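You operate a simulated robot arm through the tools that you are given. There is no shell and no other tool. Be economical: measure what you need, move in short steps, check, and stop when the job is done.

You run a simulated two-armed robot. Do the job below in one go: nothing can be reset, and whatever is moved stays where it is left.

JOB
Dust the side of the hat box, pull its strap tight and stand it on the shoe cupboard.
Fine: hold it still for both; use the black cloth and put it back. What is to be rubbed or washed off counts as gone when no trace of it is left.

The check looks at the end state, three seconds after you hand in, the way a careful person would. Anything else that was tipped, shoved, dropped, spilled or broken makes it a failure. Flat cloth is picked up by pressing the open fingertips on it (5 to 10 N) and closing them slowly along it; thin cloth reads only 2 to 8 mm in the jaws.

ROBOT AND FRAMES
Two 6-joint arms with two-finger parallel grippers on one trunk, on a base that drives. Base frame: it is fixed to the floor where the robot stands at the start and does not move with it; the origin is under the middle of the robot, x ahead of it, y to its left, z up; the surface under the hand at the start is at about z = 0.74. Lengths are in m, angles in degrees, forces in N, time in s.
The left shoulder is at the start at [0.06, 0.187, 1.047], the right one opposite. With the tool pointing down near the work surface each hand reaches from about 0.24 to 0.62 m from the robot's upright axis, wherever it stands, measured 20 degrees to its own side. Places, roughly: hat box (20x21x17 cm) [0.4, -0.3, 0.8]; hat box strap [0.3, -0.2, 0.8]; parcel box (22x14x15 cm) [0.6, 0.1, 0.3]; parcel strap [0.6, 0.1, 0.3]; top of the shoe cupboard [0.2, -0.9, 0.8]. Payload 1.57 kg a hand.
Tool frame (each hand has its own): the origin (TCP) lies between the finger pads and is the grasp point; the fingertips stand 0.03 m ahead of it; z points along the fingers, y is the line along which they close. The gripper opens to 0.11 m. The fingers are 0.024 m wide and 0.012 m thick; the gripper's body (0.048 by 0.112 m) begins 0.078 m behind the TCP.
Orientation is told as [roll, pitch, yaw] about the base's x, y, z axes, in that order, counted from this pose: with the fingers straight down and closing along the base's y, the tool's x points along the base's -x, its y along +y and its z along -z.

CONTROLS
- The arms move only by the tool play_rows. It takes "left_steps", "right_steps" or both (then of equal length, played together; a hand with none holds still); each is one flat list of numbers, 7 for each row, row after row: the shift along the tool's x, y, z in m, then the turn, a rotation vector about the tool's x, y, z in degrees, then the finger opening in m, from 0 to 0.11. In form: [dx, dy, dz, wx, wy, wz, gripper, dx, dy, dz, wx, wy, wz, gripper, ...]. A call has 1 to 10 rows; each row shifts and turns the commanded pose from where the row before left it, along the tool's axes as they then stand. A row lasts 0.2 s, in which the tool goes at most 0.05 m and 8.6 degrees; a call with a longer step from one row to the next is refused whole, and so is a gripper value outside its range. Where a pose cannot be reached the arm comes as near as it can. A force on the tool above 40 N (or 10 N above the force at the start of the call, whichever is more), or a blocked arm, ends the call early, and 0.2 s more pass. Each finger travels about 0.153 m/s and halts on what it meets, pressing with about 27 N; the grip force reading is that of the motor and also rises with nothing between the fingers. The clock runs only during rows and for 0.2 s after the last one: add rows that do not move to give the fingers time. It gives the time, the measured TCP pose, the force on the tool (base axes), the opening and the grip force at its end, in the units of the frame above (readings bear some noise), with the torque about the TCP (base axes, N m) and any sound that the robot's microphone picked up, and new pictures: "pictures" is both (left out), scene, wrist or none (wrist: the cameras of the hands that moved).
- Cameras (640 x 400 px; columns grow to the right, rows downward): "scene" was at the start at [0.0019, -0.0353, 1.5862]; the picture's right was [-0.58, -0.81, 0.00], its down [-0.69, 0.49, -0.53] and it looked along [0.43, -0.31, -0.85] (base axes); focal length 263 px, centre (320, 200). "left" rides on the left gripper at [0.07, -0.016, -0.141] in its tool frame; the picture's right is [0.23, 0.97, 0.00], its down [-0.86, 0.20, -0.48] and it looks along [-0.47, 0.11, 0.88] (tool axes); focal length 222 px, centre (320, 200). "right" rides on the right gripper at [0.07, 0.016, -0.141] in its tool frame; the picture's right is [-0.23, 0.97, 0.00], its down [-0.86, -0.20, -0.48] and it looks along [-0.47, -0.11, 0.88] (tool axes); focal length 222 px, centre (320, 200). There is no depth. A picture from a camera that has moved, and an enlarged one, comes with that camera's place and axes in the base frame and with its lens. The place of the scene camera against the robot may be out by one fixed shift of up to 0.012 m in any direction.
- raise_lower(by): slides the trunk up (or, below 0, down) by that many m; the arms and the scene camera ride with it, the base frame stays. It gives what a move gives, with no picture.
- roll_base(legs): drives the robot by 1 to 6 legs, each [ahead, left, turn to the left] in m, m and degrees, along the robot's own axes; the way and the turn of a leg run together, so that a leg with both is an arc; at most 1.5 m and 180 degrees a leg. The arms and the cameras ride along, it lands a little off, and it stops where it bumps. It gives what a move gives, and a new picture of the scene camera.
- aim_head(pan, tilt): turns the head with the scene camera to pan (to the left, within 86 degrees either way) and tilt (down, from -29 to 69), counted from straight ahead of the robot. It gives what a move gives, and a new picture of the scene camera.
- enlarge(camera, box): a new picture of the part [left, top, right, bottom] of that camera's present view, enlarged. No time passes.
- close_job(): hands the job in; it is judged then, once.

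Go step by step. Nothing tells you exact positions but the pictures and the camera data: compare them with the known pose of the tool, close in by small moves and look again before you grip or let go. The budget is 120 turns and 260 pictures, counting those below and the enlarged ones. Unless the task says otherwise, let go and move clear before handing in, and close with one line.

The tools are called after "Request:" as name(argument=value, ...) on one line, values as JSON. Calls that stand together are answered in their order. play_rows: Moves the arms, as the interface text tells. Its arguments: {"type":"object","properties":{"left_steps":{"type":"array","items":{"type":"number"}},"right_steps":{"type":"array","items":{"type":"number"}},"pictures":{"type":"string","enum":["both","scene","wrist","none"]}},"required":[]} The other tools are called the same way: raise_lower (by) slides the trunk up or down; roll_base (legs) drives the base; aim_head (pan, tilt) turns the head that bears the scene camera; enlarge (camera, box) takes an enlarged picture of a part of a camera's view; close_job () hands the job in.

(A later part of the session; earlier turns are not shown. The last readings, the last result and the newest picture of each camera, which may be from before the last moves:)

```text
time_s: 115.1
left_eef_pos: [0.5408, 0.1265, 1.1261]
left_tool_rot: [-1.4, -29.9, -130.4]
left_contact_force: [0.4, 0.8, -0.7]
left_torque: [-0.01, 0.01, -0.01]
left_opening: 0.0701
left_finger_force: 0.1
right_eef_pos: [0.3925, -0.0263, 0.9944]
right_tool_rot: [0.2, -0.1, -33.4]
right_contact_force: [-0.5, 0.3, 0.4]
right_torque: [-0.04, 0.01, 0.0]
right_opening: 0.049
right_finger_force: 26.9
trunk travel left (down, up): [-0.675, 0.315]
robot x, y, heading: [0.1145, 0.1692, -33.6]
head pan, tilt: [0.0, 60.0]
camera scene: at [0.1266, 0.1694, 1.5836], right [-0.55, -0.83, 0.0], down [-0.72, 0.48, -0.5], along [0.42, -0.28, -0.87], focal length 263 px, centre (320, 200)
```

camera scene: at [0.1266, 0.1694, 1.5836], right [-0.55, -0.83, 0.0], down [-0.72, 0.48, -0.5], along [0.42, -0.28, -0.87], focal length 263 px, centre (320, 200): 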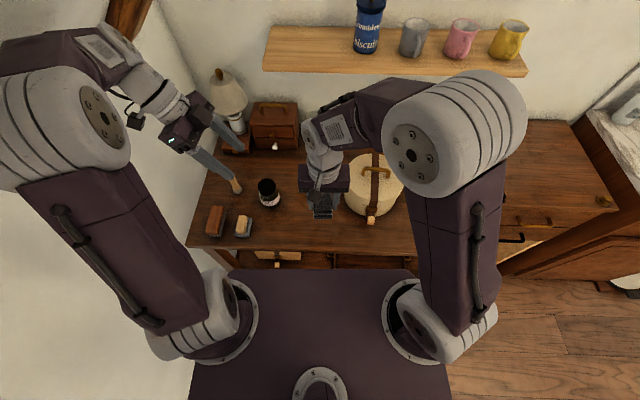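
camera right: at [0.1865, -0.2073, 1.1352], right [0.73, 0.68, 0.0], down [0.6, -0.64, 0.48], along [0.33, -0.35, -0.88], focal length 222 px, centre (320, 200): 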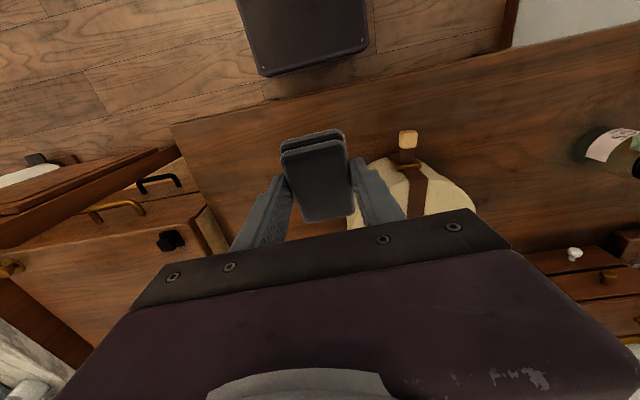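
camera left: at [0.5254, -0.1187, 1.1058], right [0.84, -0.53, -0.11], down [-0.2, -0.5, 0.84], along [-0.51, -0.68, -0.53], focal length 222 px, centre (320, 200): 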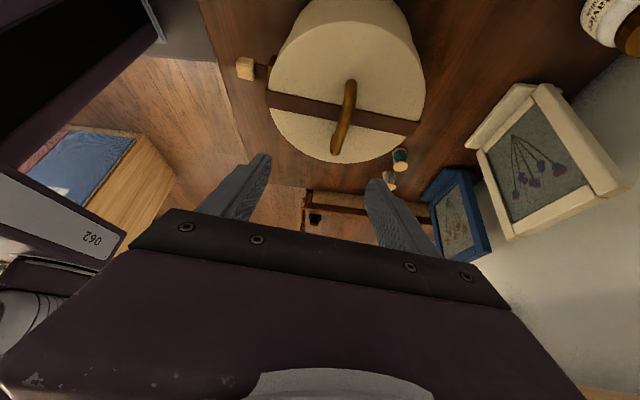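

I shift the left hand further out and bring the cloth over its old spot.

Request:
play_rows(left_steps=[0.022, -0.004, -0.04, 0, 0, 0, 0.07, 0.022, -0.004, -0.04, 0, 0, 0, 0.07, 0, 0, 0, 0, 0, 0, 0.07, 0, 0, 0, 0, 0, 0, 0.07, 0, 0, 0, 0, 0, 0, 0.07, 0, 0, 0, 0, 0, 0, 0.07, 0, 0, 0, 0, 0, 0, 0.07, 0, 0, 0, 0, 0, 0, 0.07, 0, 0, 0, 0, 0, 0, 0.07], right_steps=[0, 0, 0, 0, 0, 0, 0.03, -0.016, 0.0193, 0, 0, 0, 0.4, 0.03, -0.016, 0.0193, 0, 0, 0, 0, 0.03, -0.016, 0.0193, 0, 0, 0, 0, 0.03, -0.016, 0.0193, 0, 0, 0, 0, 0.03, 0, 0, 0.04, 0, 0, 0, 0.03, 0, 0, 0.04, 0, 0, 0, 0.03, 0, 0, 0.04, 0, 0, 0, 0.03, 0, 0, 0, 0, 0, 0, 0.03])

Request:
enlarge(camera="scene", box=[220, 140, 380, 240])

```text
time_s: 116.1
left_eef_pos: [0.5299, 0.1613, 1.1593]
left_tool_rot: [-9.2, -33.8, -127.8]
left_contact_force: [0.3, -0.4, 0.4]
left_torque: [0.02, 0.03, -0.02]
left_opening: 0.0701
left_finger_force: 0.1
right_eef_pos: [0.4404, -0.0262, 1.0011]
right_tool_rot: [1.5, -0.5, -34.8]
right_contact_force: [0.1, -0.8, -0.3]
right_torque: [0.04, 0.03, 0.0]
right_opening: 0.0487
right_finger_force: 26.8
trunk travel left (down, up): [-0.675, 0.315]
robot x, y, heading: [0.111, 0.1642, -34.3]
head pan, tilt: [0.0, 60.0]
stopped in row 5 (left hand): the arm was blocked; the commanded pose is now the measured one
camera scene: at [0.0977, 0.1447, 1.5857], right [-0.56, -0.83, -0.02], down [-0.71, 0.49, -0.51], along [0.43, -0.27, -0.86], focal length 263 px, centre (320, 200)
camera right: at [0.3878, 0.024, 1.1408], right [0.74, 0.67, 0.03], down [0.58, -0.66, 0.48], along [0.34, -0.34, -0.88], focal length 222 px, centre (320, 200)
camera left: at [0.619, 0.2654, 1.2381], right [0.82, -0.51, -0.26], down [-0.07, -0.54, 0.84], along [-0.56, -0.67, -0.48], focal length 222 px, centre (320, 200)
```

scene: 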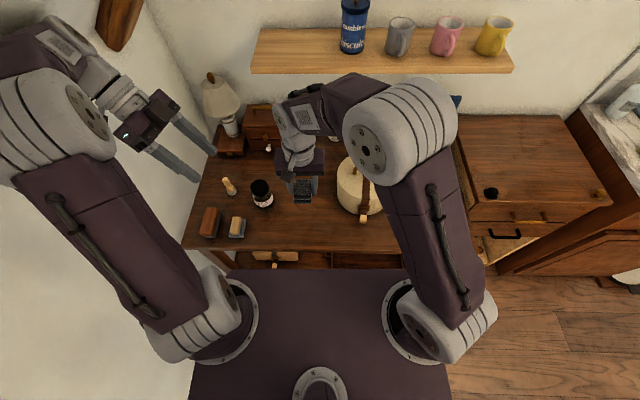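
right: 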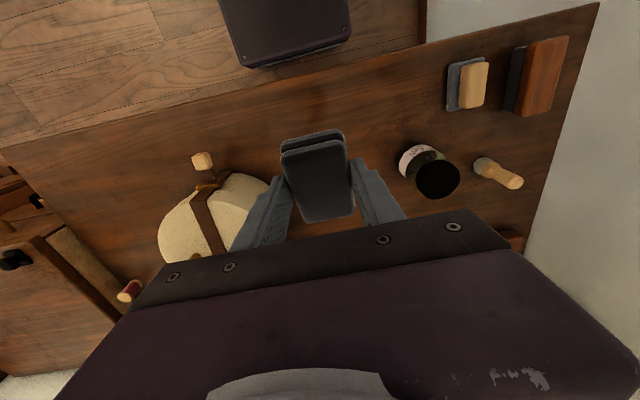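
left: 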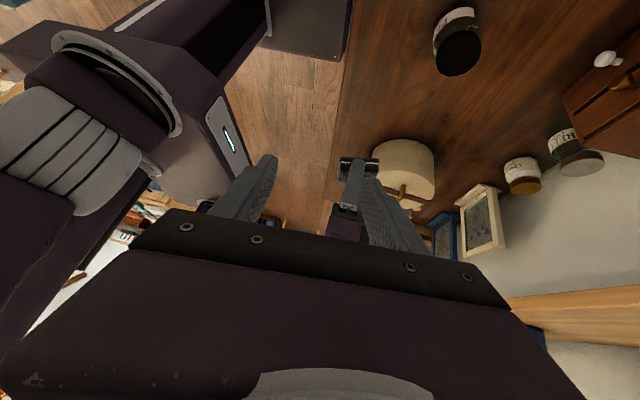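

```text
4.00 times, centred on (300, 190) of scene
camera zoom: at [0.0977, 0.1447, 1.5857], right [-0.56, -0.83, -0.02], down [-0.71, 0.49, -0.51], along [0.43, -0.27, -0.86], focal length 1053 px, centre (400, 240)
```

zoom: 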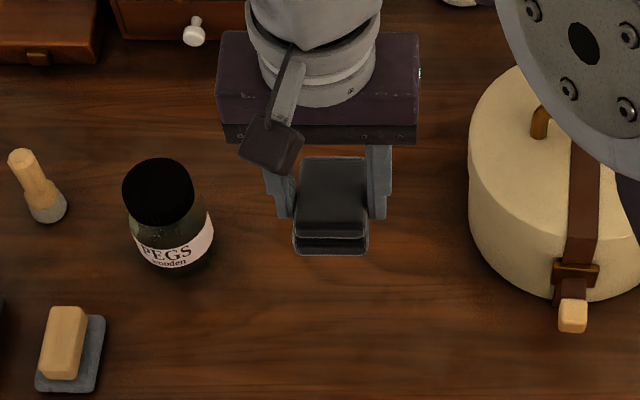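

The left elbow touched the wall; I bring the left hand back inward at once.

Request:
play_rows(left_steps=[-0.022, 0.004, 0.03, 0, 0, 0, 0.07, -0.022, 0.004, 0.03, 0, 0, 0, 0.07, 0, 0, 0, 0, 0, 0, 0.07, 0, 0, 0, 0, 0, 0, 0.07], pictures="scene")

```text
time_s: 117.1
left_eef_pos: [0.5103, 0.1284, 1.126]
left_tool_rot: [-9.1, -34.8, -127.0]
left_contact_force: [-0.4, -0.5, 0.0]
left_torque: [0.06, -0.02, 0.0]
left_opening: 0.0698
left_finger_force: 0.1
right_eef_pos: [0.4587, -0.0103, 0.9933]
right_tool_rot: [0.1, -0.1, -34.3]
right_contact_force: [0.1, -0.3, -1.0]
right_torque: [-0.01, 0.0, -0.02]
right_opening: 0.0489
right_finger_force: 26.7
trunk travel left (down, up): [-0.675, 0.315]
robot x, y, heading: [0.1137, 0.166, -34.1]
head pan, tilt: [0.0, 60.0]
camera scene: at [0.1272, 0.1681, 1.5836], right [-0.56, -0.83, 0.0], down [-0.72, 0.48, -0.5], along [0.41, -0.28, -0.87], focal length 263 px, centre (320, 200)
```

scene: 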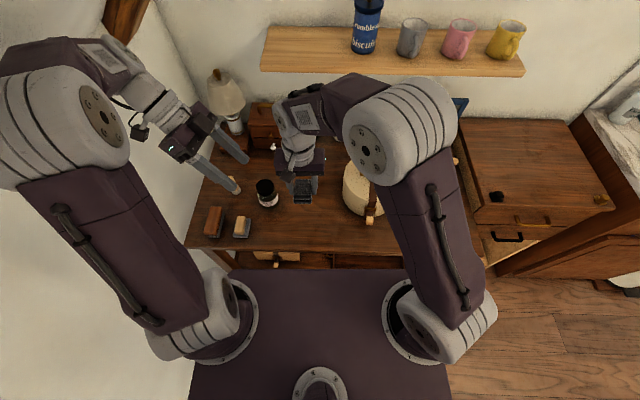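

Level again, nothing disturbed. I continue to the cloth's spot and lower.

Request:
play_rows(right_steps=[-0.009, 0.0135, 0, 0, 0, 0, 0.03, -0.009, 0.0135, 0.02, 0, 0, 0, 0.03, 0, 0, 0.04, 0, 0, 0, 0.03, 0, 0, 0.045, 0, 0, 0, 0.03, 0, 0, 0.045, 0, 0, 0, 0.03, 0, 0, 0.03, 0, 0, 0, 0.03, 0, 0, 0, 0, 0, 0, 0.03], pictures="wrist")

Request:
enlarge(camera="scene", box=[220, 140, 380, 240])

```text
time_s: 118.7
left_eef_pos: [0.5088, 0.1272, 1.1263]
left_tool_rot: [-9.1, -34.7, -127.2]
left_contact_force: [-0.1, -0.7, 0.0]
left_torque: [-0.02, 0.0, 0.03]
left_opening: 0.0699
left_finger_force: 0.0
right_eef_pos: [0.4872, 0.0016, 0.8147]
right_tool_rot: [0.2, 0.0, -34.4]
right_contact_force: [0.6, 0.5, 1.0]
right_torque: [-0.01, 0.01, 0.01]
right_opening: 0.0486
right_finger_force: 27.1
trunk travel left (down, up): [-0.675, 0.315]
robot x, y, heading: [0.1151, 0.1666, -34.2]
head pan, tilt: [0.0, 60.0]
camera right: at [0.4382, 0.0532, 0.9555], right [0.74, 0.67, 0.0], down [0.59, -0.65, 0.48], along [0.33, -0.35, -0.88], focal length 222 px, centre (320, 200)
```

right: 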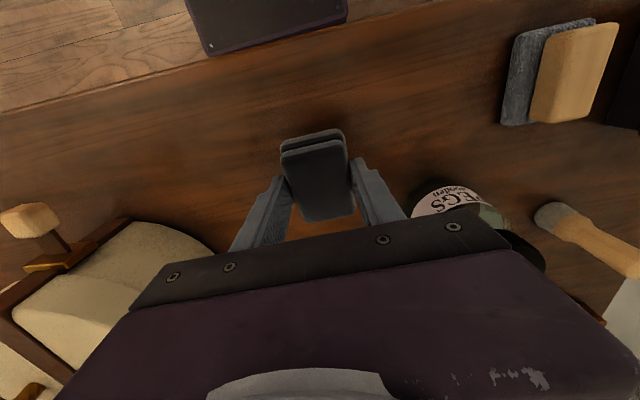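

```text
4.00 times, centred on (300, 190) of scene
camera zoom: at [0.1259, 0.1668, 1.5836], right [-0.56, -0.83, 0.0], down [-0.72, 0.48, -0.5], along [0.41, -0.28, -0.87], focal length 1053 px, centre (400, 240)
```

zoom: 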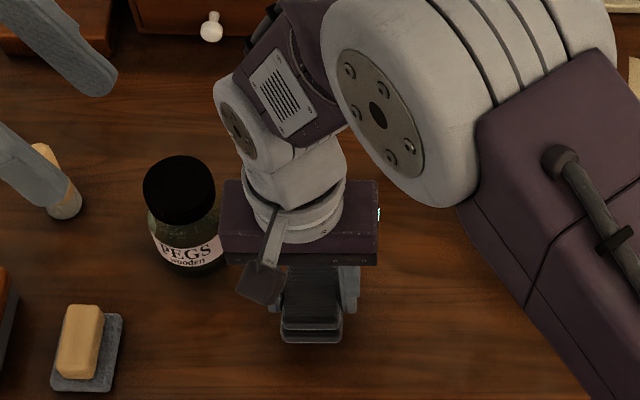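

The jar is 3–4 cm clear of the gripper. I lower to the table and release.

Request:
play_rows(right_steps=[0, 0, 0.02, 0, 0, 0, 0.03, 0, 0, 0.012, 0, 0, 0, 0.03, 0, 0, 0.005, 0, 0, 0, 0.03, 0, 0, 0.002, 0, 0, 0, 0.03, 0, 0, 0, 0, 0, 0, 0.03], pictures="none")

```text
time_s: 119.9
left_eef_pos: [0.5057, 0.129, 1.128]
left_tool_rot: [-8.9, -34.7, -127.2]
left_contact_force: [-0.9, 0.2, 0.1]
left_torque: [0.02, -0.01, 0.0]
left_opening: 0.0701
left_finger_force: 0.0
right_eef_pos: [0.4867, 0.0027, 0.7782]
right_tool_rot: [0.2, -0.3, -34.5]
right_contact_force: [-3.8, -0.4, 36.7]
right_torque: [0.03, 0.34, -0.04]
right_opening: 0.049
right_finger_force: 27.3
trunk travel left (down, up): [-0.675, 0.315]
robot x, y, heading: [0.1128, 0.1694, -34.3]
head pan, tilt: [0.0, 60.0]
```

Request:
play_rows(right_steps=[0, 0, -0.003, 0, 0, 0, 0.03, 0, 0, 0, 0, 0, 0, 0.05, 0, 0, 0, 0, 0, 0, 0.065, 0, 0, 0, 0, 0, 0, 0.08, 0, 0, -0.03, 0, 0, 0, 0.08, 0, 0, -0.04, 0, 0, 0, 0.08, 0, 0, -0.045, 0, 0, 0, 0.08, 0, 0, -0.045, 0, 0, 0, 0.08, 0, -0.03, -0.03, 0, 0, 0, 0.08, 0, -0.04, 0, 0, 0, 0, 0.08])

Request:
enlarge(camera="scene", box=[220, 140, 380, 240])

```text
time_s: 122.1
left_eef_pos: [0.5087, 0.1268, 1.1261]
left_tool_rot: [-9.0, -34.7, -127.1]
left_contact_force: [-0.1, 0.1, 0.1]
left_torque: [0.03, -0.03, 0.01]
left_opening: 0.07
left_finger_force: 0.1
right_eef_pos: [0.4475, -0.0594, 0.9681]
right_tool_rot: [0.2, -0.1, -34.5]
right_contact_force: [0.6, -0.3, 0.4]
right_torque: [0.04, -0.02, 0.0]
right_opening: 0.08
right_finger_force: 0.0
trunk travel left (down, up): [-0.675, 0.315]
robot x, y, heading: [0.1152, 0.1687, -33.9]
head pan, tilt: [0.0, 60.0]
camera scene: at [0.1252, 0.1652, 1.5836], right [-0.56, -0.83, 0.0], down [-0.72, 0.48, -0.5], along [0.41, -0.28, -0.87], focal length 263 px, centre (320, 200)
camera right: at [0.3985, -0.0065, 1.109], right [0.74, 0.67, 0.0], down [0.59, -0.65, 0.48], along [0.33, -0.35, -0.88], focal length 222 px, centre (320, 200)
```

scene: 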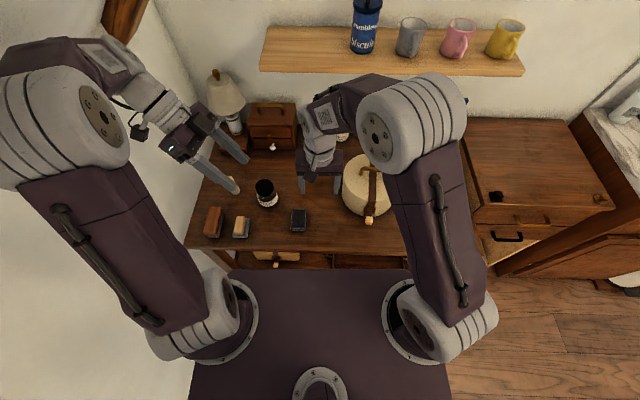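
right: 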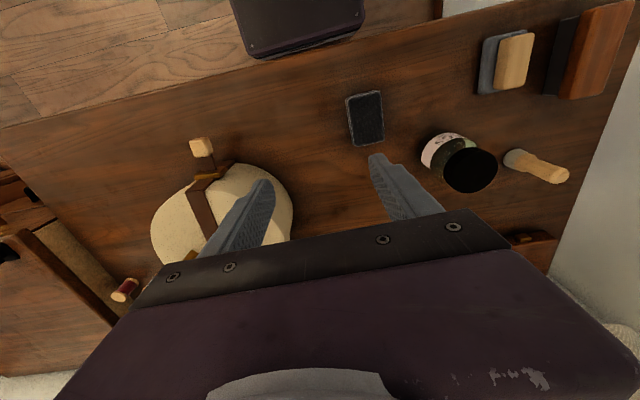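

```text
4.00 times, centred on (300, 190) of scene
camera zoom: at [0.1252, 0.1652, 1.5836], right [-0.56, -0.83, 0.0], down [-0.72, 0.48, -0.5], along [0.41, -0.28, -0.87], focal length 1053 px, centre (400, 240)
```

zoom: 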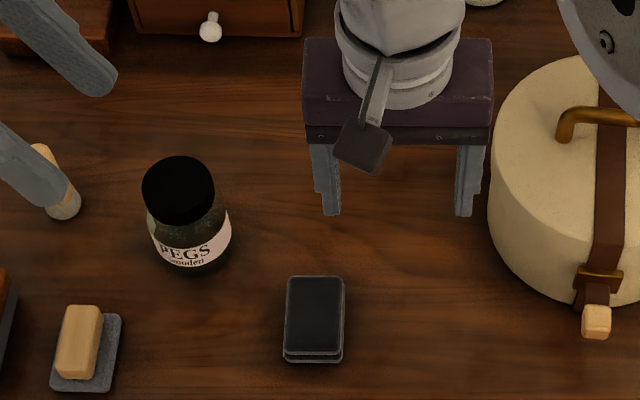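

The cloth is back at (0.486, 0.002), its old place. Now I drive back to the box, right hand raised and pulled back.

Request:
play_rows(right_steps=[0.04, 0, -0.025, 0, 0, 0, 0.08, 0.04, 0, -0.025, 0, 0, 0, 0.08, 0, 0, 0, 0, 0, 0, 0.08], pictures="none")

Request:
roll_base(legs=[[0, -0.28, 0]])

```text
time_s: 122.9
left_eef_pos: [0.511, 0.1263, 1.1255]
left_tool_rot: [-9.2, -34.7, -127.1]
left_contact_force: [0.8, -0.2, -0.1]
left_torque: [0.02, 0.04, -0.01]
left_opening: 0.0698
left_finger_force: 0.0
right_eef_pos: [0.384, -0.0121, 1.017]
right_tool_rot: [0.1, 0.0, -34.5]
right_contact_force: [0.1, 1.6, 0.4]
right_torque: [0.0, 0.01, -0.01]
right_opening: 0.0801
right_finger_force: 0.2
trunk travel left (down, up): [-0.675, 0.315]
robot x, y, heading: [0.1161, 0.1657, -34.0]
head pan, tilt: [0.0, 60.0]
```

```text
time_s: 124.8
left_eef_pos: [0.352, -0.1044, 1.1245]
left_tool_rot: [-9.0, -34.8, -127.1]
left_contact_force: [-0.8, 0.0, 0.3]
left_torque: [-0.02, -0.04, 0.02]
left_opening: 0.0699
left_finger_force: 0.0
right_eef_pos: [0.2258, -0.2448, 1.0178]
right_tool_rot: [0.1, -0.2, -34.5]
right_contact_force: [0.8, 0.5, -0.5]
right_torque: [0.0, -0.02, -0.02]
right_opening: 0.0799
right_finger_force: 0.1
trunk travel left (down, up): [-0.675, 0.315]
robot x, y, heading: [-0.0418, -0.0656, -33.9]
head pan, tilt: [0.0, 60.0]
camera scene: at [-0.0311, -0.0662, 1.5836], right [-0.56, -0.83, 0.0], down [-0.72, 0.48, -0.5], along [0.41, -0.28, -0.87], focal length 263 px, centre (320, 200)
```

scene: 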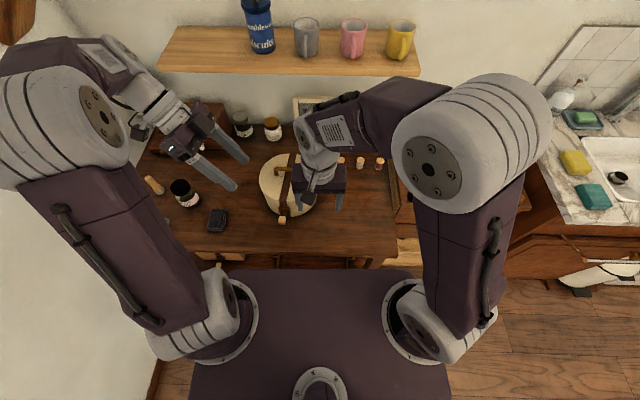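

Back in place. I restore the left hand's orientation and return it to the pre-grasp point above the handle, moving the right hand aside.

Request:
play_rows(left_steps=[0, 0, 0, -5.85, 4.8, 2.86, 0.07, 0.012, 0.034, 0.028, 0, 0, 0, 0.07, 0.012, 0.034, 0.028, 0, 0, 0, 0.07, 0.012, 0.034, 0.028, 0, 0, 0, 0.07, 0.012, 0.034, 0.028, 0, 0, 0, 0.07, 0.011, 0.032, 0.027, 0, 0, 0, 0.07, 0, 0, 0, 0, 0, 0, 0.07], right_steps=[0, -0.04, 0, 0, 0, 0, 0.08, 0, -0.04, 0, 0, 0, 0, 0.08, 0, 0, 0, 0, 0, 0, 0.08, 0, 0, 0, 0, 0, 0, 0.08, 0, 0, 0, 0, 0, 0, 0.08, 0, 0, 0, 0, 0, 0, 0.08, 0, 0, 0, 0, 0, 0, 0.08], pictures="none")

Request:
enlarge(camera="left", box=[200, 60, 440, 210])

Request:
enlarge(camera="scene", box=[230, 130, 350, 205])

```text
time_s: 126.4
left_eef_pos: [0.4615, -0.2319, 0.9743]
left_tool_rot: [-1.0, -30.2, -131.0]
left_contact_force: [-0.6, 0.3, -0.3]
left_torque: [0.02, -0.03, 0.02]
left_opening: 0.0702
left_finger_force: 0.0
right_eef_pos: [0.1778, -0.3116, 1.018]
right_tool_rot: [0.3, -0.1, -34.5]
right_contact_force: [0.4, -0.1, -0.6]
right_torque: [-0.01, 0.03, 0.0]
right_opening: 0.08
right_finger_force: 0.1
trunk travel left (down, up): [-0.675, 0.315]
robot x, y, heading: [-0.0446, -0.068, -33.9]
head pan, tilt: [0.0, 60.0]
```

```text
2.67 times, centred on (320, 135) of left
camera zoom: at [0.5373, -0.1225, 1.0611], right [0.86, -0.5, -0.13], down [-0.17, -0.51, 0.84], along [-0.49, -0.7, -0.53], focal length 592 px, centre (320, 373)
```

zoom: 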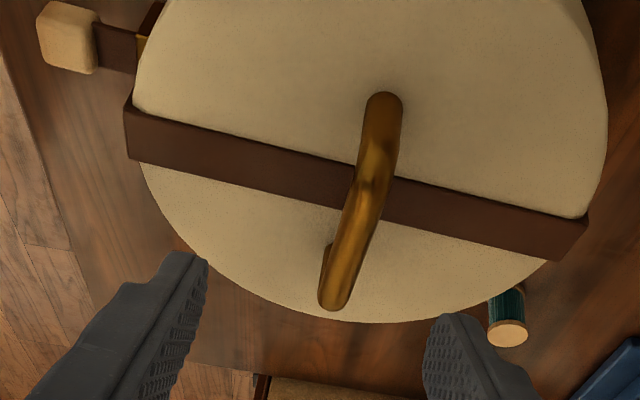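

```text
5.33 times, centred on (290, 168) of scene
camera zoom: at [-0.0328, -0.0663, 1.5836], right [-0.56, -0.83, 0.0], down [-0.72, 0.48, -0.5], along [0.42, -0.28, -0.87], focal length 1404 px, centre (480, 373)
```

zoom: 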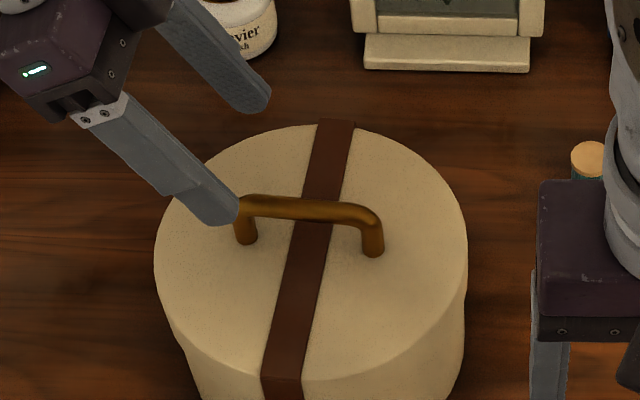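

Aligned as before. I descend and grip the handle again.

Request:
play_rows(left_steps=[0.0037, 0.0007, 0.02, 0, 0, 0, 0.07, 0.0037, 0.0007, 0.02, 0, 0, 0, 0.07, 0, 0, 0.02, 0, 0, 0, 0.07, 0, 0, 0.015, 0, 0, 0, 0.07, 0, 0, 0.01, 0, 0, 0, 0.05, 0, 0, 0, 0, 0, 0, 0.035, 0, 0, 0, 0, 0, 0, 0.024, 0, 0, 0, 0, 0, 0, 0.014, 0, 0, 0, 0, 0, 0, 0.005, 0, 0, 0, 0, 0, 0, 0.0], pictures="none")

Request:
enlarge(camera="scene", box=[230, 140, 350, 215])

Request:
enlarge(camera="scene", box=[266, 195, 306, 220])

Request:
enlarge(camera="right", box=[340, 60, 580, 210])

```text
time_s: 128.6
left_eef_pos: [0.4384, -0.2578, 0.8957]
left_tool_rot: [-1.3, -30.1, -131.0]
left_contact_force: [0.8, -1.2, 0.0]
left_torque: [-0.03, 0.04, 0.06]
left_opening: 0.0138
left_finger_force: 27.8
right_eef_pos: [0.177, -0.3126, 1.0181]
right_tool_rot: [0.2, -0.1, -34.6]
right_contact_force: [-0.6, -0.6, 0.0]
right_torque: [0.0, 0.04, 0.01]
right_opening: 0.0799
right_finger_force: 0.1
trunk travel left (down, up): [-0.675, 0.315]
robot x, y, heading: [-0.0436, -0.0689, -34.1]
head pan, tilt: [0.0, 60.0]
```

```text
5.33 times, centred on (290, 178) of scene
camera zoom: at [-0.0313, -0.0673, 1.5836], right [-0.56, -0.83, 0.0], down [-0.72, 0.48, -0.5], along [0.41, -0.28, -0.87], focal length 1404 px, centre (480, 320)
```

zoom: 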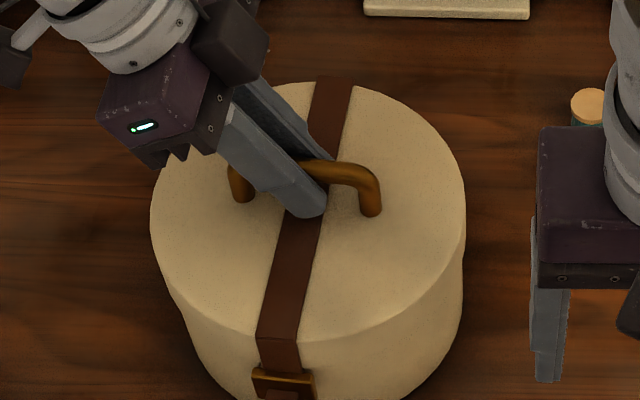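

```text
16.00 times, centred on (286, 208) of scene
camera zoom: at [-0.0313, -0.0673, 1.5836], right [-0.56, -0.83, 0.0], down [-0.72, 0.48, -0.5], along [0.41, -0.28, -0.87], focal length 4211 px, centre (864, 80)
```

zoom: 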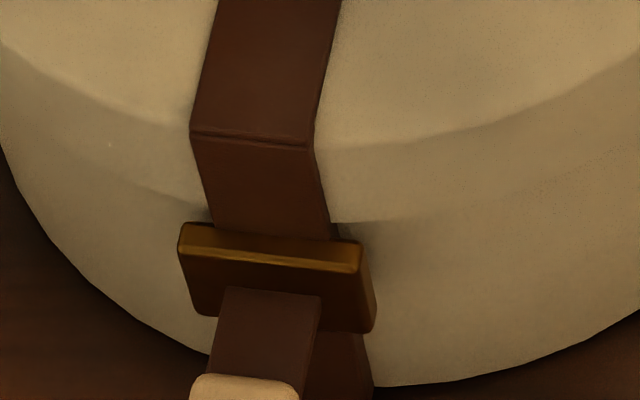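

```text
2.67 times, centred on (460, 135) of right
camera zoom: at [0.1291, -0.2597, 1.1588], right [0.74, 0.67, 0.0], down [0.59, -0.65, 0.48], along [0.33, -0.35, -0.88], focal length 592 px, centre (-53, 373)
```

zoom: 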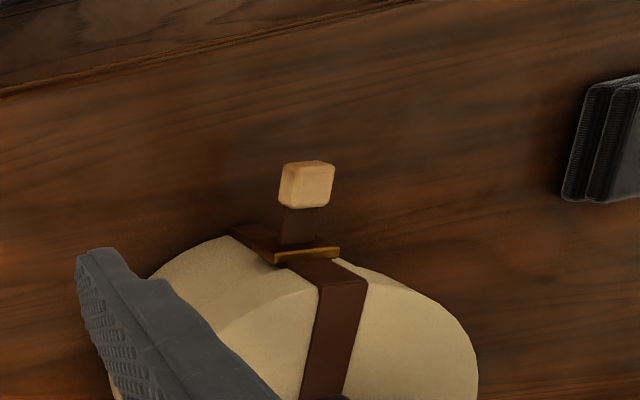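

The handle is held again. The strap's tail comes straight out of the buckle, with a wooden toggle at about (0.327, -0.172, 0.82). I bring the right hand above it.

Request:
play_rows(right_steps=[-0.0088, 0.0402, 0.0176, 0, 0, 0, 0.08, -0.0088, 0.0402, 0.0176, 0, 0, 0, 0.07, -0.0088, 0.0402, 0.0176, 0, 0, 0, 0.06, -0.0088, 0.0402, 0.0176, 0, 0, 0, 0.06, -0.0088, 0.0402, 0.0176, 0, 0, 0, 0.06, 0, 0, 0, 0, 0, 4, 0.06, 0, 0, 0, 0, 0, 0, 0.06])

Request:
enlarge(camera="right", box=[240, 80, 400, 180])

Request:
enlarge(camera="scene", box=[230, 150, 350, 225])

```text
time_s: 130.2
left_eef_pos: [0.4395, -0.2567, 0.8964]
left_tool_rot: [-1.3, -30.3, -131.0]
left_contact_force: [1.3, -0.8, -0.3]
left_torque: [0.11, -0.12, 0.01]
left_opening: 0.0136
left_finger_force: 27.0
right_eef_pos: [0.3301, -0.1705, 0.9291]
right_tool_rot: [0.1, -0.1, -38.5]
right_contact_force: [-0.3, -0.6, -0.2]
right_torque: [0.0, -0.02, 0.06]
right_opening: 0.0601
right_finger_force: 0.0
trunk travel left (down, up): [-0.675, 0.315]
robot x, y, heading: [-0.044, -0.0685, -33.7]
head pan, tilt: [0.0, 60.0]
camera scene: at [-0.0311, -0.0669, 1.5836], right [-0.56, -0.83, 0.0], down [-0.72, 0.48, -0.5], along [0.41, -0.28, -0.87], focal length 263 px, centre (320, 200)
camera right: at [0.285, -0.1148, 1.0706], right [0.78, 0.62, 0.0], down [0.54, -0.69, 0.48], along [0.3, -0.37, -0.88], focal length 222 px, centre (320, 200)
```

scene: 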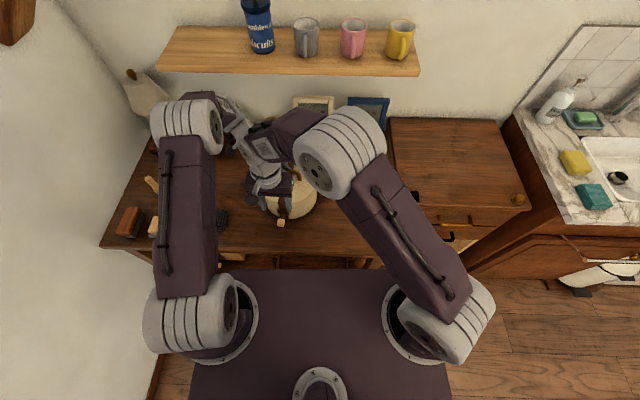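
right: 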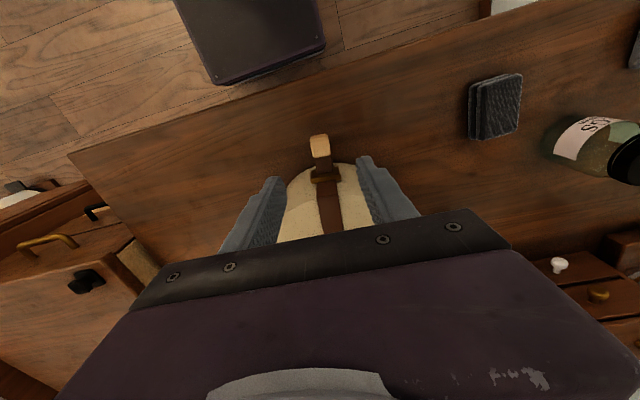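

```text
4.00 times, centred on (320, 130) of right
camera zoom: at [0.285, -0.1148, 1.0706], right [0.78, 0.62, 0.0], down [0.54, -0.69, 0.48], along [0.3, -0.37, -0.88], focal length 888 px, centre (320, 480)
```

zoom: 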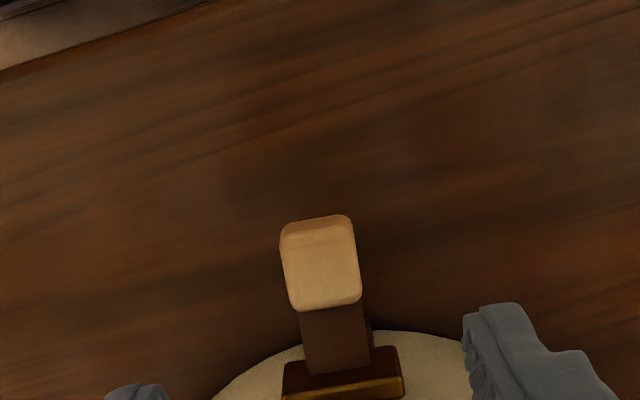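

```text
5.33 times, centred on (290, 188) of scene
camera zoom: at [-0.0311, -0.0669, 1.5836], right [-0.56, -0.83, 0.0], down [-0.72, 0.48, -0.5], along [0.41, -0.28, -0.87], focal length 1404 px, centre (480, 267)
```

zoom: 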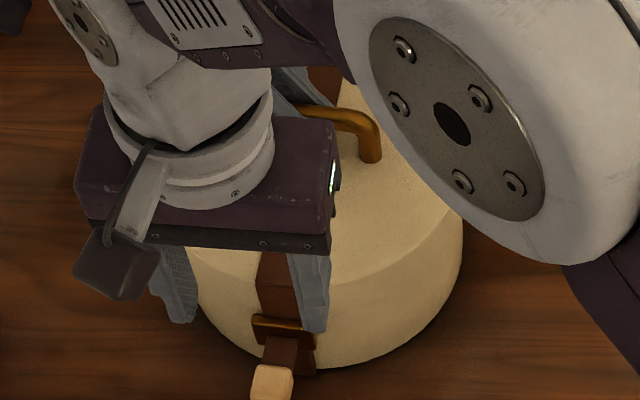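

The toggle is nearly centred between the fingers. I descend on it.

Request:
play_rows(right_steps=[0.004, 0.001, 0.03, 0, 0, 0, 0.06, 0, 0, 0.04, 0, 0, 0, 0.06, 0, 0, 0.03, 0, 0, 0, 0.06, 0, 0, 0.013, 0, 0, 0, 0.06, 0, 0, 0, 0, 0, 0, 0.06], pictures="none")

Request:
enlarge(camera="right", box=[240, 120, 400, 220])

Request:
enlarge(camera="scene", box=[230, 170, 326, 230])

```text
time_s: 131.4
left_eef_pos: [0.4399, -0.2576, 0.8969]
left_tool_rot: [-1.2, -30.3, -131.0]
left_contact_force: [0.2, -0.4, -0.8]
left_torque: [-0.02, 0.05, -0.01]
left_opening: 0.0138
left_finger_force: 27.0
right_eef_pos: [0.3276, -0.1682, 0.8167]
right_tool_rot: [0.2, 0.0, -38.5]
right_contact_force: [0.0, 0.0, 0.7]
right_torque: [0.01, 0.02, -0.01]
right_opening: 0.0601
right_finger_force: 0.0
trunk travel left (down, up): [-0.675, 0.315]
robot x, y, heading: [-0.0424, -0.0703, -34.2]
head pan, tilt: [0.0, 60.0]
```

```text
4.00 times, centred on (320, 170) of right
camera zoom: at [0.282, -0.1118, 0.9564], right [0.78, 0.62, 0.0], down [0.54, -0.69, 0.48], along [0.3, -0.37, -0.88], focal length 888 px, centre (320, 320)
```

zoom: 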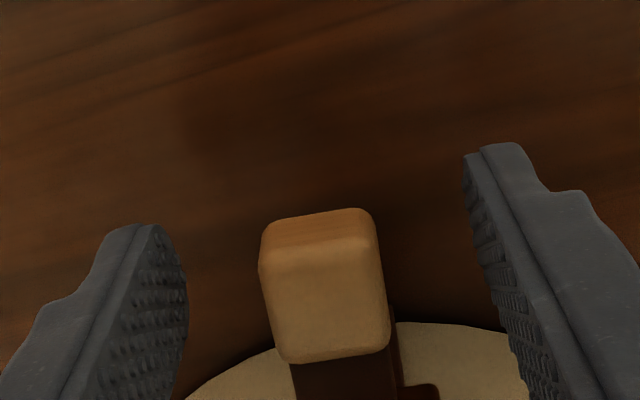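

```text
6.67 times, centred on (278, 200) of scene
camera zoom: at [-0.0312, -0.067, 1.5836], right [-0.56, -0.83, 0.0], down [-0.72, 0.48, -0.5], along [0.41, -0.28, -0.87], focal length 1755 px, centre (600, 200)
```

zoom: 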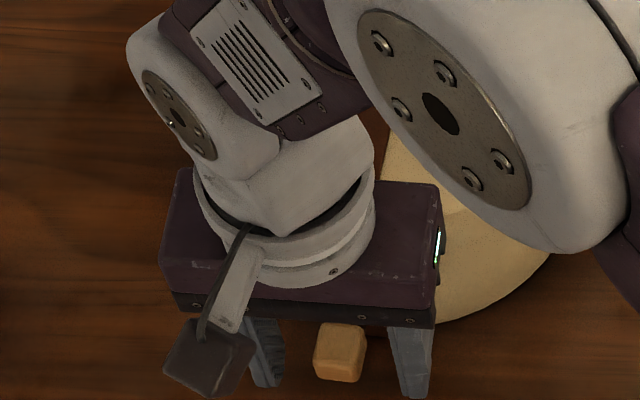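

Centred. I go 7 mm lower and close on the toggle.

Request:
play_rows(right_steps=[0.002, 0, 0.007, 0, 0, 0, 0.05, 0, 0, 0, 0, 0, 0, 0.035, 0, 0, 0, 0, 0, 0, 0.025, 0, 0, 0, 0, 0, 0, 0.018, 0, 0, 0, 0, 0, 0, 0.01, 0, 0, 0, 0, 0, 0, 0.0, 0, 0, 0, 0, 0, 0, 0.0], pictures="wrist")

```text
time_s: 133.0
left_eef_pos: [0.4392, -0.2571, 0.8968]
left_tool_rot: [-1.2, -30.2, -131.0]
left_contact_force: [0.5, 0.6, 0.2]
left_torque: [-0.03, 0.07, 0.33]
left_opening: 0.0139
left_finger_force: 27.1
right_eef_pos: [0.326, -0.1664, 0.8088]
right_tool_rot: [0.0, 0.0, -38.6]
right_contact_force: [0.2, -1.2, 0.7]
right_torque: [-0.05, 0.03, -0.51]
right_opening: 0.0222
right_finger_force: 27.0
trunk travel left (down, up): [-0.675, 0.315]
robot x, y, heading: [-0.0416, -0.0671, -34.1]
head pan, tilt: [0.0, 60.0]
camera right: at [0.2804, -0.1106, 0.9498], right [0.78, 0.62, 0.0], down [0.54, -0.69, 0.48], along [0.3, -0.37, -0.88], focal length 222 px, centre (320, 200)
```

right: 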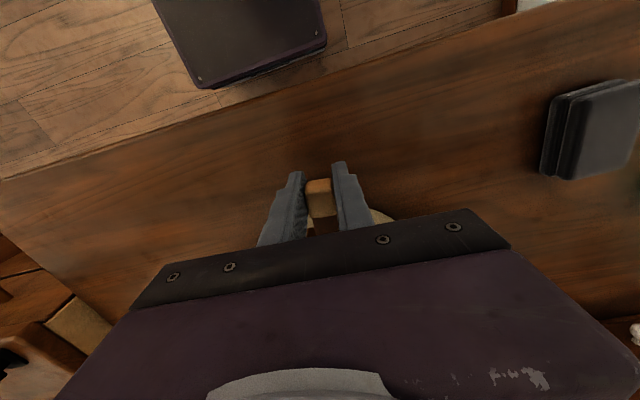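

The toggle is gripped (22 mm). I pull it slowly outward, watching the force.

Request:
play_rows(right_steps=[0.004, 0, 0, 0, 0, 0, 0.0, 0.004, 0, 0, 0, 0, 0, 0.0, 0.004, 0, 0, 0, 0, 0, 0.0, 0, 0, 0, 0, 0, 0, 0.0], pictures="none")

Request:
enlarge(camera="right", box=[240, 130, 400, 230])

```text
time_s: 134.0
left_eef_pos: [0.4397, -0.2587, 0.8952]
left_tool_rot: [-1.1, -30.1, -130.9]
left_contact_force: [0.0, -1.2, 4.3]
left_torque: [-0.12, 0.1, 0.41]
left_opening: 0.0136
left_finger_force: 27.0
right_eef_pos: [0.316, -0.1595, 0.8106]
right_tool_rot: [0.1, -0.1, -38.4]
right_contact_force: [0.3, 0.8, -0.6]
right_torque: [0.13, 0.29, -0.49]
right_opening: 0.0216
right_finger_force: 26.7
trunk travel left (down, up): [-0.675, 0.315]
robot x, y, heading: [-0.0443, -0.069, -34.3]
head pan, tilt: [0.0, 60.0]
```

```text
4.00 times, centred on (320, 180) of right
camera zoom: at [0.2704, -0.1029, 0.951], right [0.78, 0.62, 0.0], down [0.54, -0.69, 0.48], along [0.3, -0.37, -0.88], focal length 888 px, centre (320, 280)
```

zoom: 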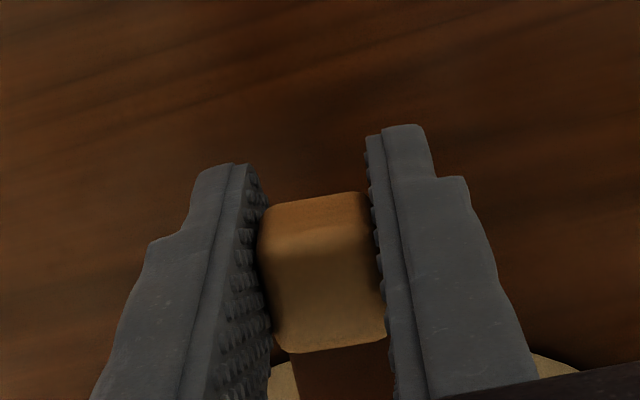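

The tail slides out with little resistance. I keep pulling until it goes taut.

Request:
play_rows(right_steps=[0.004, 0, 0, 0, 0, 0, 0.0, 0.004, 0, 0, 0, 0, 0, 0.0, 0.004, 0, 0, 0, 0, 0, 0.0, 0, 0, 0, 0, 0, 0, 0.0], pictures="none")

Request:
play_rows(right_steps=[0.004, 0, 0, 0, 0, 0, 0.0, 0.004, 0, 0, 0, 0, 0, 0.0, 0, 0, 0, 0, 0, 0, 0.0], pictures="none")

Request:
enlarge(camera="right", box=[240, 130, 400, 230])

```text
time_s: 135.0
left_eef_pos: [0.4386, -0.2574, 0.8966]
left_tool_rot: [-1.1, -30.1, -131.0]
left_contact_force: [-1.3, -3.8, 4.3]
left_torque: [-0.16, 0.11, 0.62]
left_opening: 0.0138
left_finger_force: 26.9
right_eef_pos: [0.3068, -0.1518, 0.8097]
right_tool_rot: [0.4, -0.1, -38.4]
right_contact_force: [0.5, 1.4, 0.2]
right_torque: [-0.26, -0.12, -0.44]
right_opening: 0.0217
right_finger_force: 26.6
trunk travel left (down, up): [-0.675, 0.315]
robot x, y, heading: [-0.0413, -0.0708, -33.8]
head pan, tilt: [0.0, 60.0]
```

```text
time_s: 135.8
left_eef_pos: [0.4384, -0.2582, 0.897]
left_tool_rot: [-1.2, -30.2, -131.0]
left_contact_force: [-1.5, -4.8, 6.5]
left_torque: [-0.25, 0.18, 0.69]
left_opening: 0.0138
left_finger_force: 27.0
right_eef_pos: [0.3011, -0.147, 0.8095]
right_tool_rot: [0.2, 0.0, -38.5]
right_contact_force: [1.4, 1.8, -0.1]
right_torque: [-0.13, 0.07, -0.46]
right_opening: 0.0215
right_finger_force: 27.0
trunk travel left (down, up): [-0.675, 0.315]
robot x, y, heading: [-0.0444, -0.0713, -34.0]
head pan, tilt: [0.0, 60.0]
```

```text
4.00 times, centred on (320, 180) of right
camera zoom: at [0.2547, -0.0909, 0.9512], right [0.78, 0.62, 0.0], down [0.54, -0.69, 0.48], along [0.3, -0.37, -0.88], focal length 888 px, centre (320, 280)
```

zoom: 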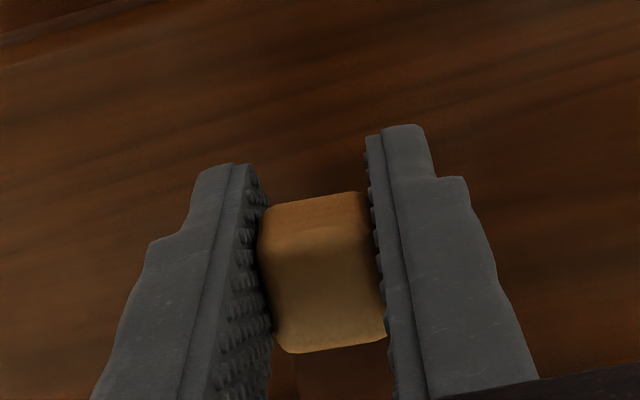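

Request:
play_rows(right_steps=[0.004, 0, 0, 0, 0, 0, 0.0, 0.004, 0, 0, 0, 0, 0, 0.0, 0, 0, 0, 0, 0, 0, 0.0], pictures="none")

Request:
enlarge(camera="scene", box=[230, 150, 358, 230])

Request:
enlarge(camera="left", box=[60, 0, 380, 200])

```text
time_s: 136.6
left_eef_pos: [0.4383, -0.2575, 0.8968]
left_tool_rot: [-1.3, -30.2, -131.0]
left_contact_force: [-2.4, -2.8, 5.9]
left_torque: [-0.15, 0.08, 0.67]
left_opening: 0.0141
left_finger_force: 27.2
right_eef_pos: [0.2947, -0.1412, 0.8108]
right_tool_rot: [0.2, -0.1, -38.5]
right_contact_force: [0.4, 1.9, -0.1]
right_torque: [-0.23, -0.12, -0.52]
right_opening: 0.0217
right_finger_force: 27.2
trunk travel left (down, up): [-0.675, 0.315]
robot x, y, heading: [-0.0442, -0.0699, -34.2]
head pan, tilt: [0.0, 60.0]
```

```text
5.00 times, centred on (294, 190) of scene
camera zoom: at [-0.0322, -0.0671, 1.5836], right [-0.56, -0.83, 0.0], down [-0.72, 0.48, -0.5], along [0.41, -0.28, -0.87], focal length 1316 px, centre (450, 250)
```

zoom: 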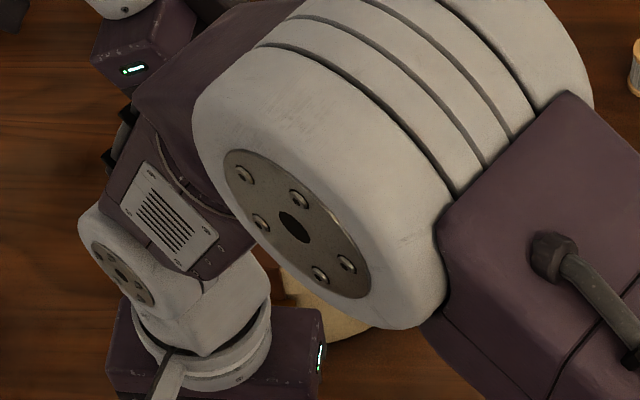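

```text
2.00 times, centred on (220, 100) of left
camera zoom: at [0.5142, -0.1497, 0.9831], right [0.86, -0.5, -0.13], down [-0.17, -0.51, 0.84], along [-0.49, -0.7, -0.53], focal length 444 px, centre (520, 400)
```

zoom: 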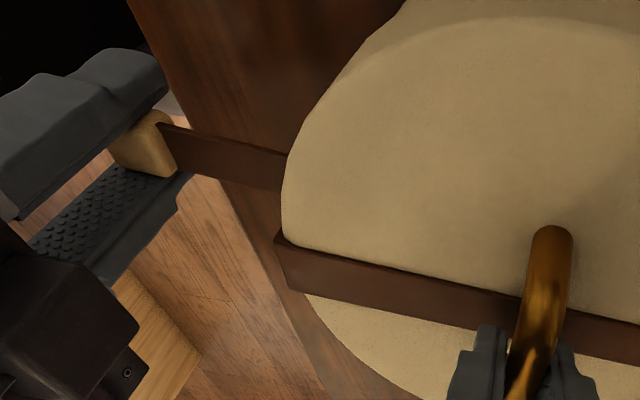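

The left camera shows the tail drawing out nicely. I keep pulling in checked steps.

Request:
play_rows(right_steps=[0.004, 0, 0, 0, 0, 0, 0.0, 0.004, 0, 0, 0, 0, 0, 0.0, 0, 0, 0, 0, 0, 0, 0.0], pictures="none")

Request:
play_rows(right_steps=[0.004, 0, 0, 0, 0, 0, 0.0, 0.004, 0, 0, 0, 0, 0, 0.0, 0, 0, 0, 0, 0, 0, 0.0], pictures="none")

Request:
enlarge(camera="left", box=[60, 0, 380, 200])

```text
time_s: 137.4
left_eef_pos: [0.4385, -0.2588, 0.8964]
left_tool_rot: [-1.1, -30.1, -131.0]
left_contact_force: [-3.7, -3.8, 3.2]
left_torque: [-0.17, 0.12, 0.75]
left_opening: 0.0139
left_finger_force: 27.0
right_eef_pos: [0.2878, -0.1368, 0.8108]
right_tool_rot: [0.4, -0.1, -38.5]
right_contact_force: [1.6, 2.0, 0.5]
right_torque: [-0.24, -0.11, -0.42]
right_opening: 0.0216
right_finger_force: 27.3
trunk travel left (down, up): [-0.675, 0.315]
robot x, y, heading: [-0.0418, -0.0663, -33.7]
head pan, tilt: [0.0, 60.0]
```

```text
time_s: 138.2
left_eef_pos: [0.4374, -0.2556, 0.8972]
left_tool_rot: [-1.4, -30.3, -131.0]
left_contact_force: [-17.9, 14.1, 11.3]
left_torque: [0.4, -0.13, 0.67]
left_opening: 0.0137
left_finger_force: 27.2
right_eef_pos: [0.2833, -0.1315, 0.8109]
right_tool_rot: [0.3, -0.3, -38.5]
right_contact_force: [18.9, -15.2, 2.5]
right_torque: [-0.15, 0.13, -0.47]
right_opening: 0.0218
right_finger_force: 27.3
trunk travel left (down, up): [-0.675, 0.315]
robot x, y, heading: [-0.0432, -0.0726, -34.1]
head pan, tilt: [0.0, 60.0]
```

```text
2.00 times, centred on (220, 100) of left
camera zoom: at [0.513, -0.1485, 0.9831], right [0.86, -0.5, -0.13], down [-0.17, -0.52, 0.84], along [-0.49, -0.7, -0.53], focal length 444 px, centre (520, 400)
```

zoom: 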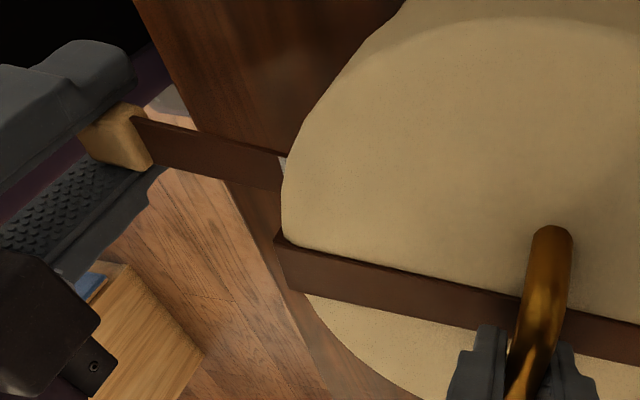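

At about 55 mm the strap went taut (24 N). A last small tug to be sure, then I release the toggle.

Request:
play_rows(right_steps=[0.0015, 0, 0, 0, 0, 0, 0.0, 0, 0, 0, 0, 0, 0, 0.0], pictures="none")

Request:
play_rows(right_steps=[-0.004, 0, 0, 0, 0, 0, 0.0, 0, 0, 0, 0, 0, 0, 0.02, 0, 0, 0, 0, 0, 0, 0.035, 0, 0, 0, 0, 0, 0, 0.05, 0, 0, -0.03, 0, 0, 0, 0.05, 0, 0, -0.04, 0, 0, 0, 0.05, 0, 0, -0.04, 0, 0, 0, 0.05, 0.02, -0.03, 0, 0, 0, 0, 0.05, 0.02, -0.04, 0, 0, 0, 0, 0.05, 0, -0.045, 0, 0, 0, 0, 0.05], pictures="none")

Request:
enlarge(camera="scene", box=[230, 150, 358, 230])

Request:
enlarge(camera="left", box=[60, 0, 380, 200])

```text
time_s: 138.8
left_eef_pos: [0.4361, -0.2569, 0.8965]
left_tool_rot: [-1.4, -30.3, -130.9]
left_contact_force: [-19.7, 16.2, 3.3]
left_torque: [0.2, -0.04, 0.66]
left_opening: 0.014
left_finger_force: 27.2
right_eef_pos: [0.2812, -0.1306, 0.8103]
right_tool_rot: [0.3, -0.3, -38.4]
right_contact_force: [18.5, -13.9, 6.1]
right_torque: [-0.11, 0.0, -0.39]
right_opening: 0.0214
right_finger_force: 26.7
trunk travel left (down, up): [-0.675, 0.315]
robot x, y, heading: [-0.0459, -0.0659, -34.3]
head pan, tilt: [0.0, 60.0]
```

```text
time_s: 141.0
left_eef_pos: [0.4385, -0.2574, 0.8973]
left_tool_rot: [-1.2, -30.2, -131.0]
left_contact_force: [0.3, -0.6, -0.6]
left_torque: [0.02, -0.05, 0.02]
left_opening: 0.0136
left_finger_force: 27.0
right_eef_pos: [0.1803, -0.2002, 0.9192]
right_tool_rot: [0.2, -0.1, -38.4]
right_contact_force: [0.3, 0.1, 0.2]
right_torque: [0.03, 0.02, 0.01]
right_opening: 0.0499
right_finger_force: 0.1
trunk travel left (down, up): [-0.675, 0.315]
robot x, y, heading: [-0.0413, -0.0651, -34.3]
head pan, tilt: [0.0, 60.0]
```

```text
5.00 times, centred on (294, 190) of scene
camera zoom: at [-0.0318, -0.0688, 1.5836], right [-0.56, -0.83, 0.0], down [-0.72, 0.49, -0.5], along [0.41, -0.28, -0.87], focal length 1316 px, centre (450, 250)
```

zoom: 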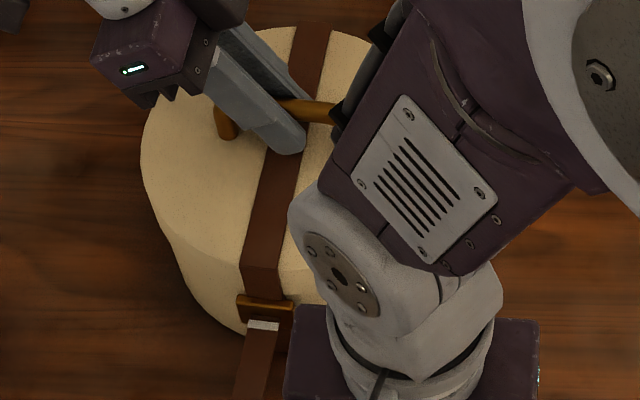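

```text
2.00 times, centred on (220, 100) of left
camera zoom: at [0.5144, -0.1506, 0.9828], right [0.86, -0.5, -0.13], down [-0.17, -0.52, 0.84], along [-0.49, -0.7, -0.53], focal length 444 px, centre (520, 400)
```

zoom: 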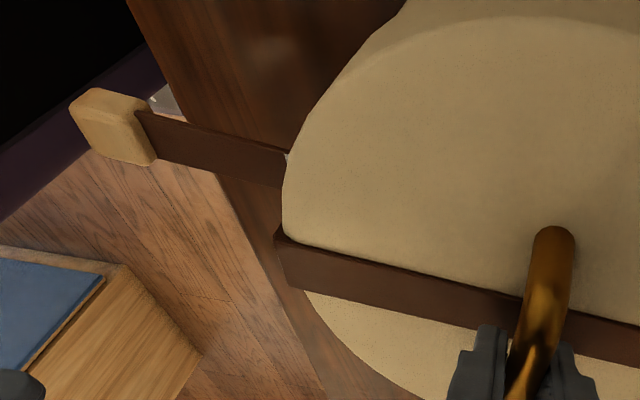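

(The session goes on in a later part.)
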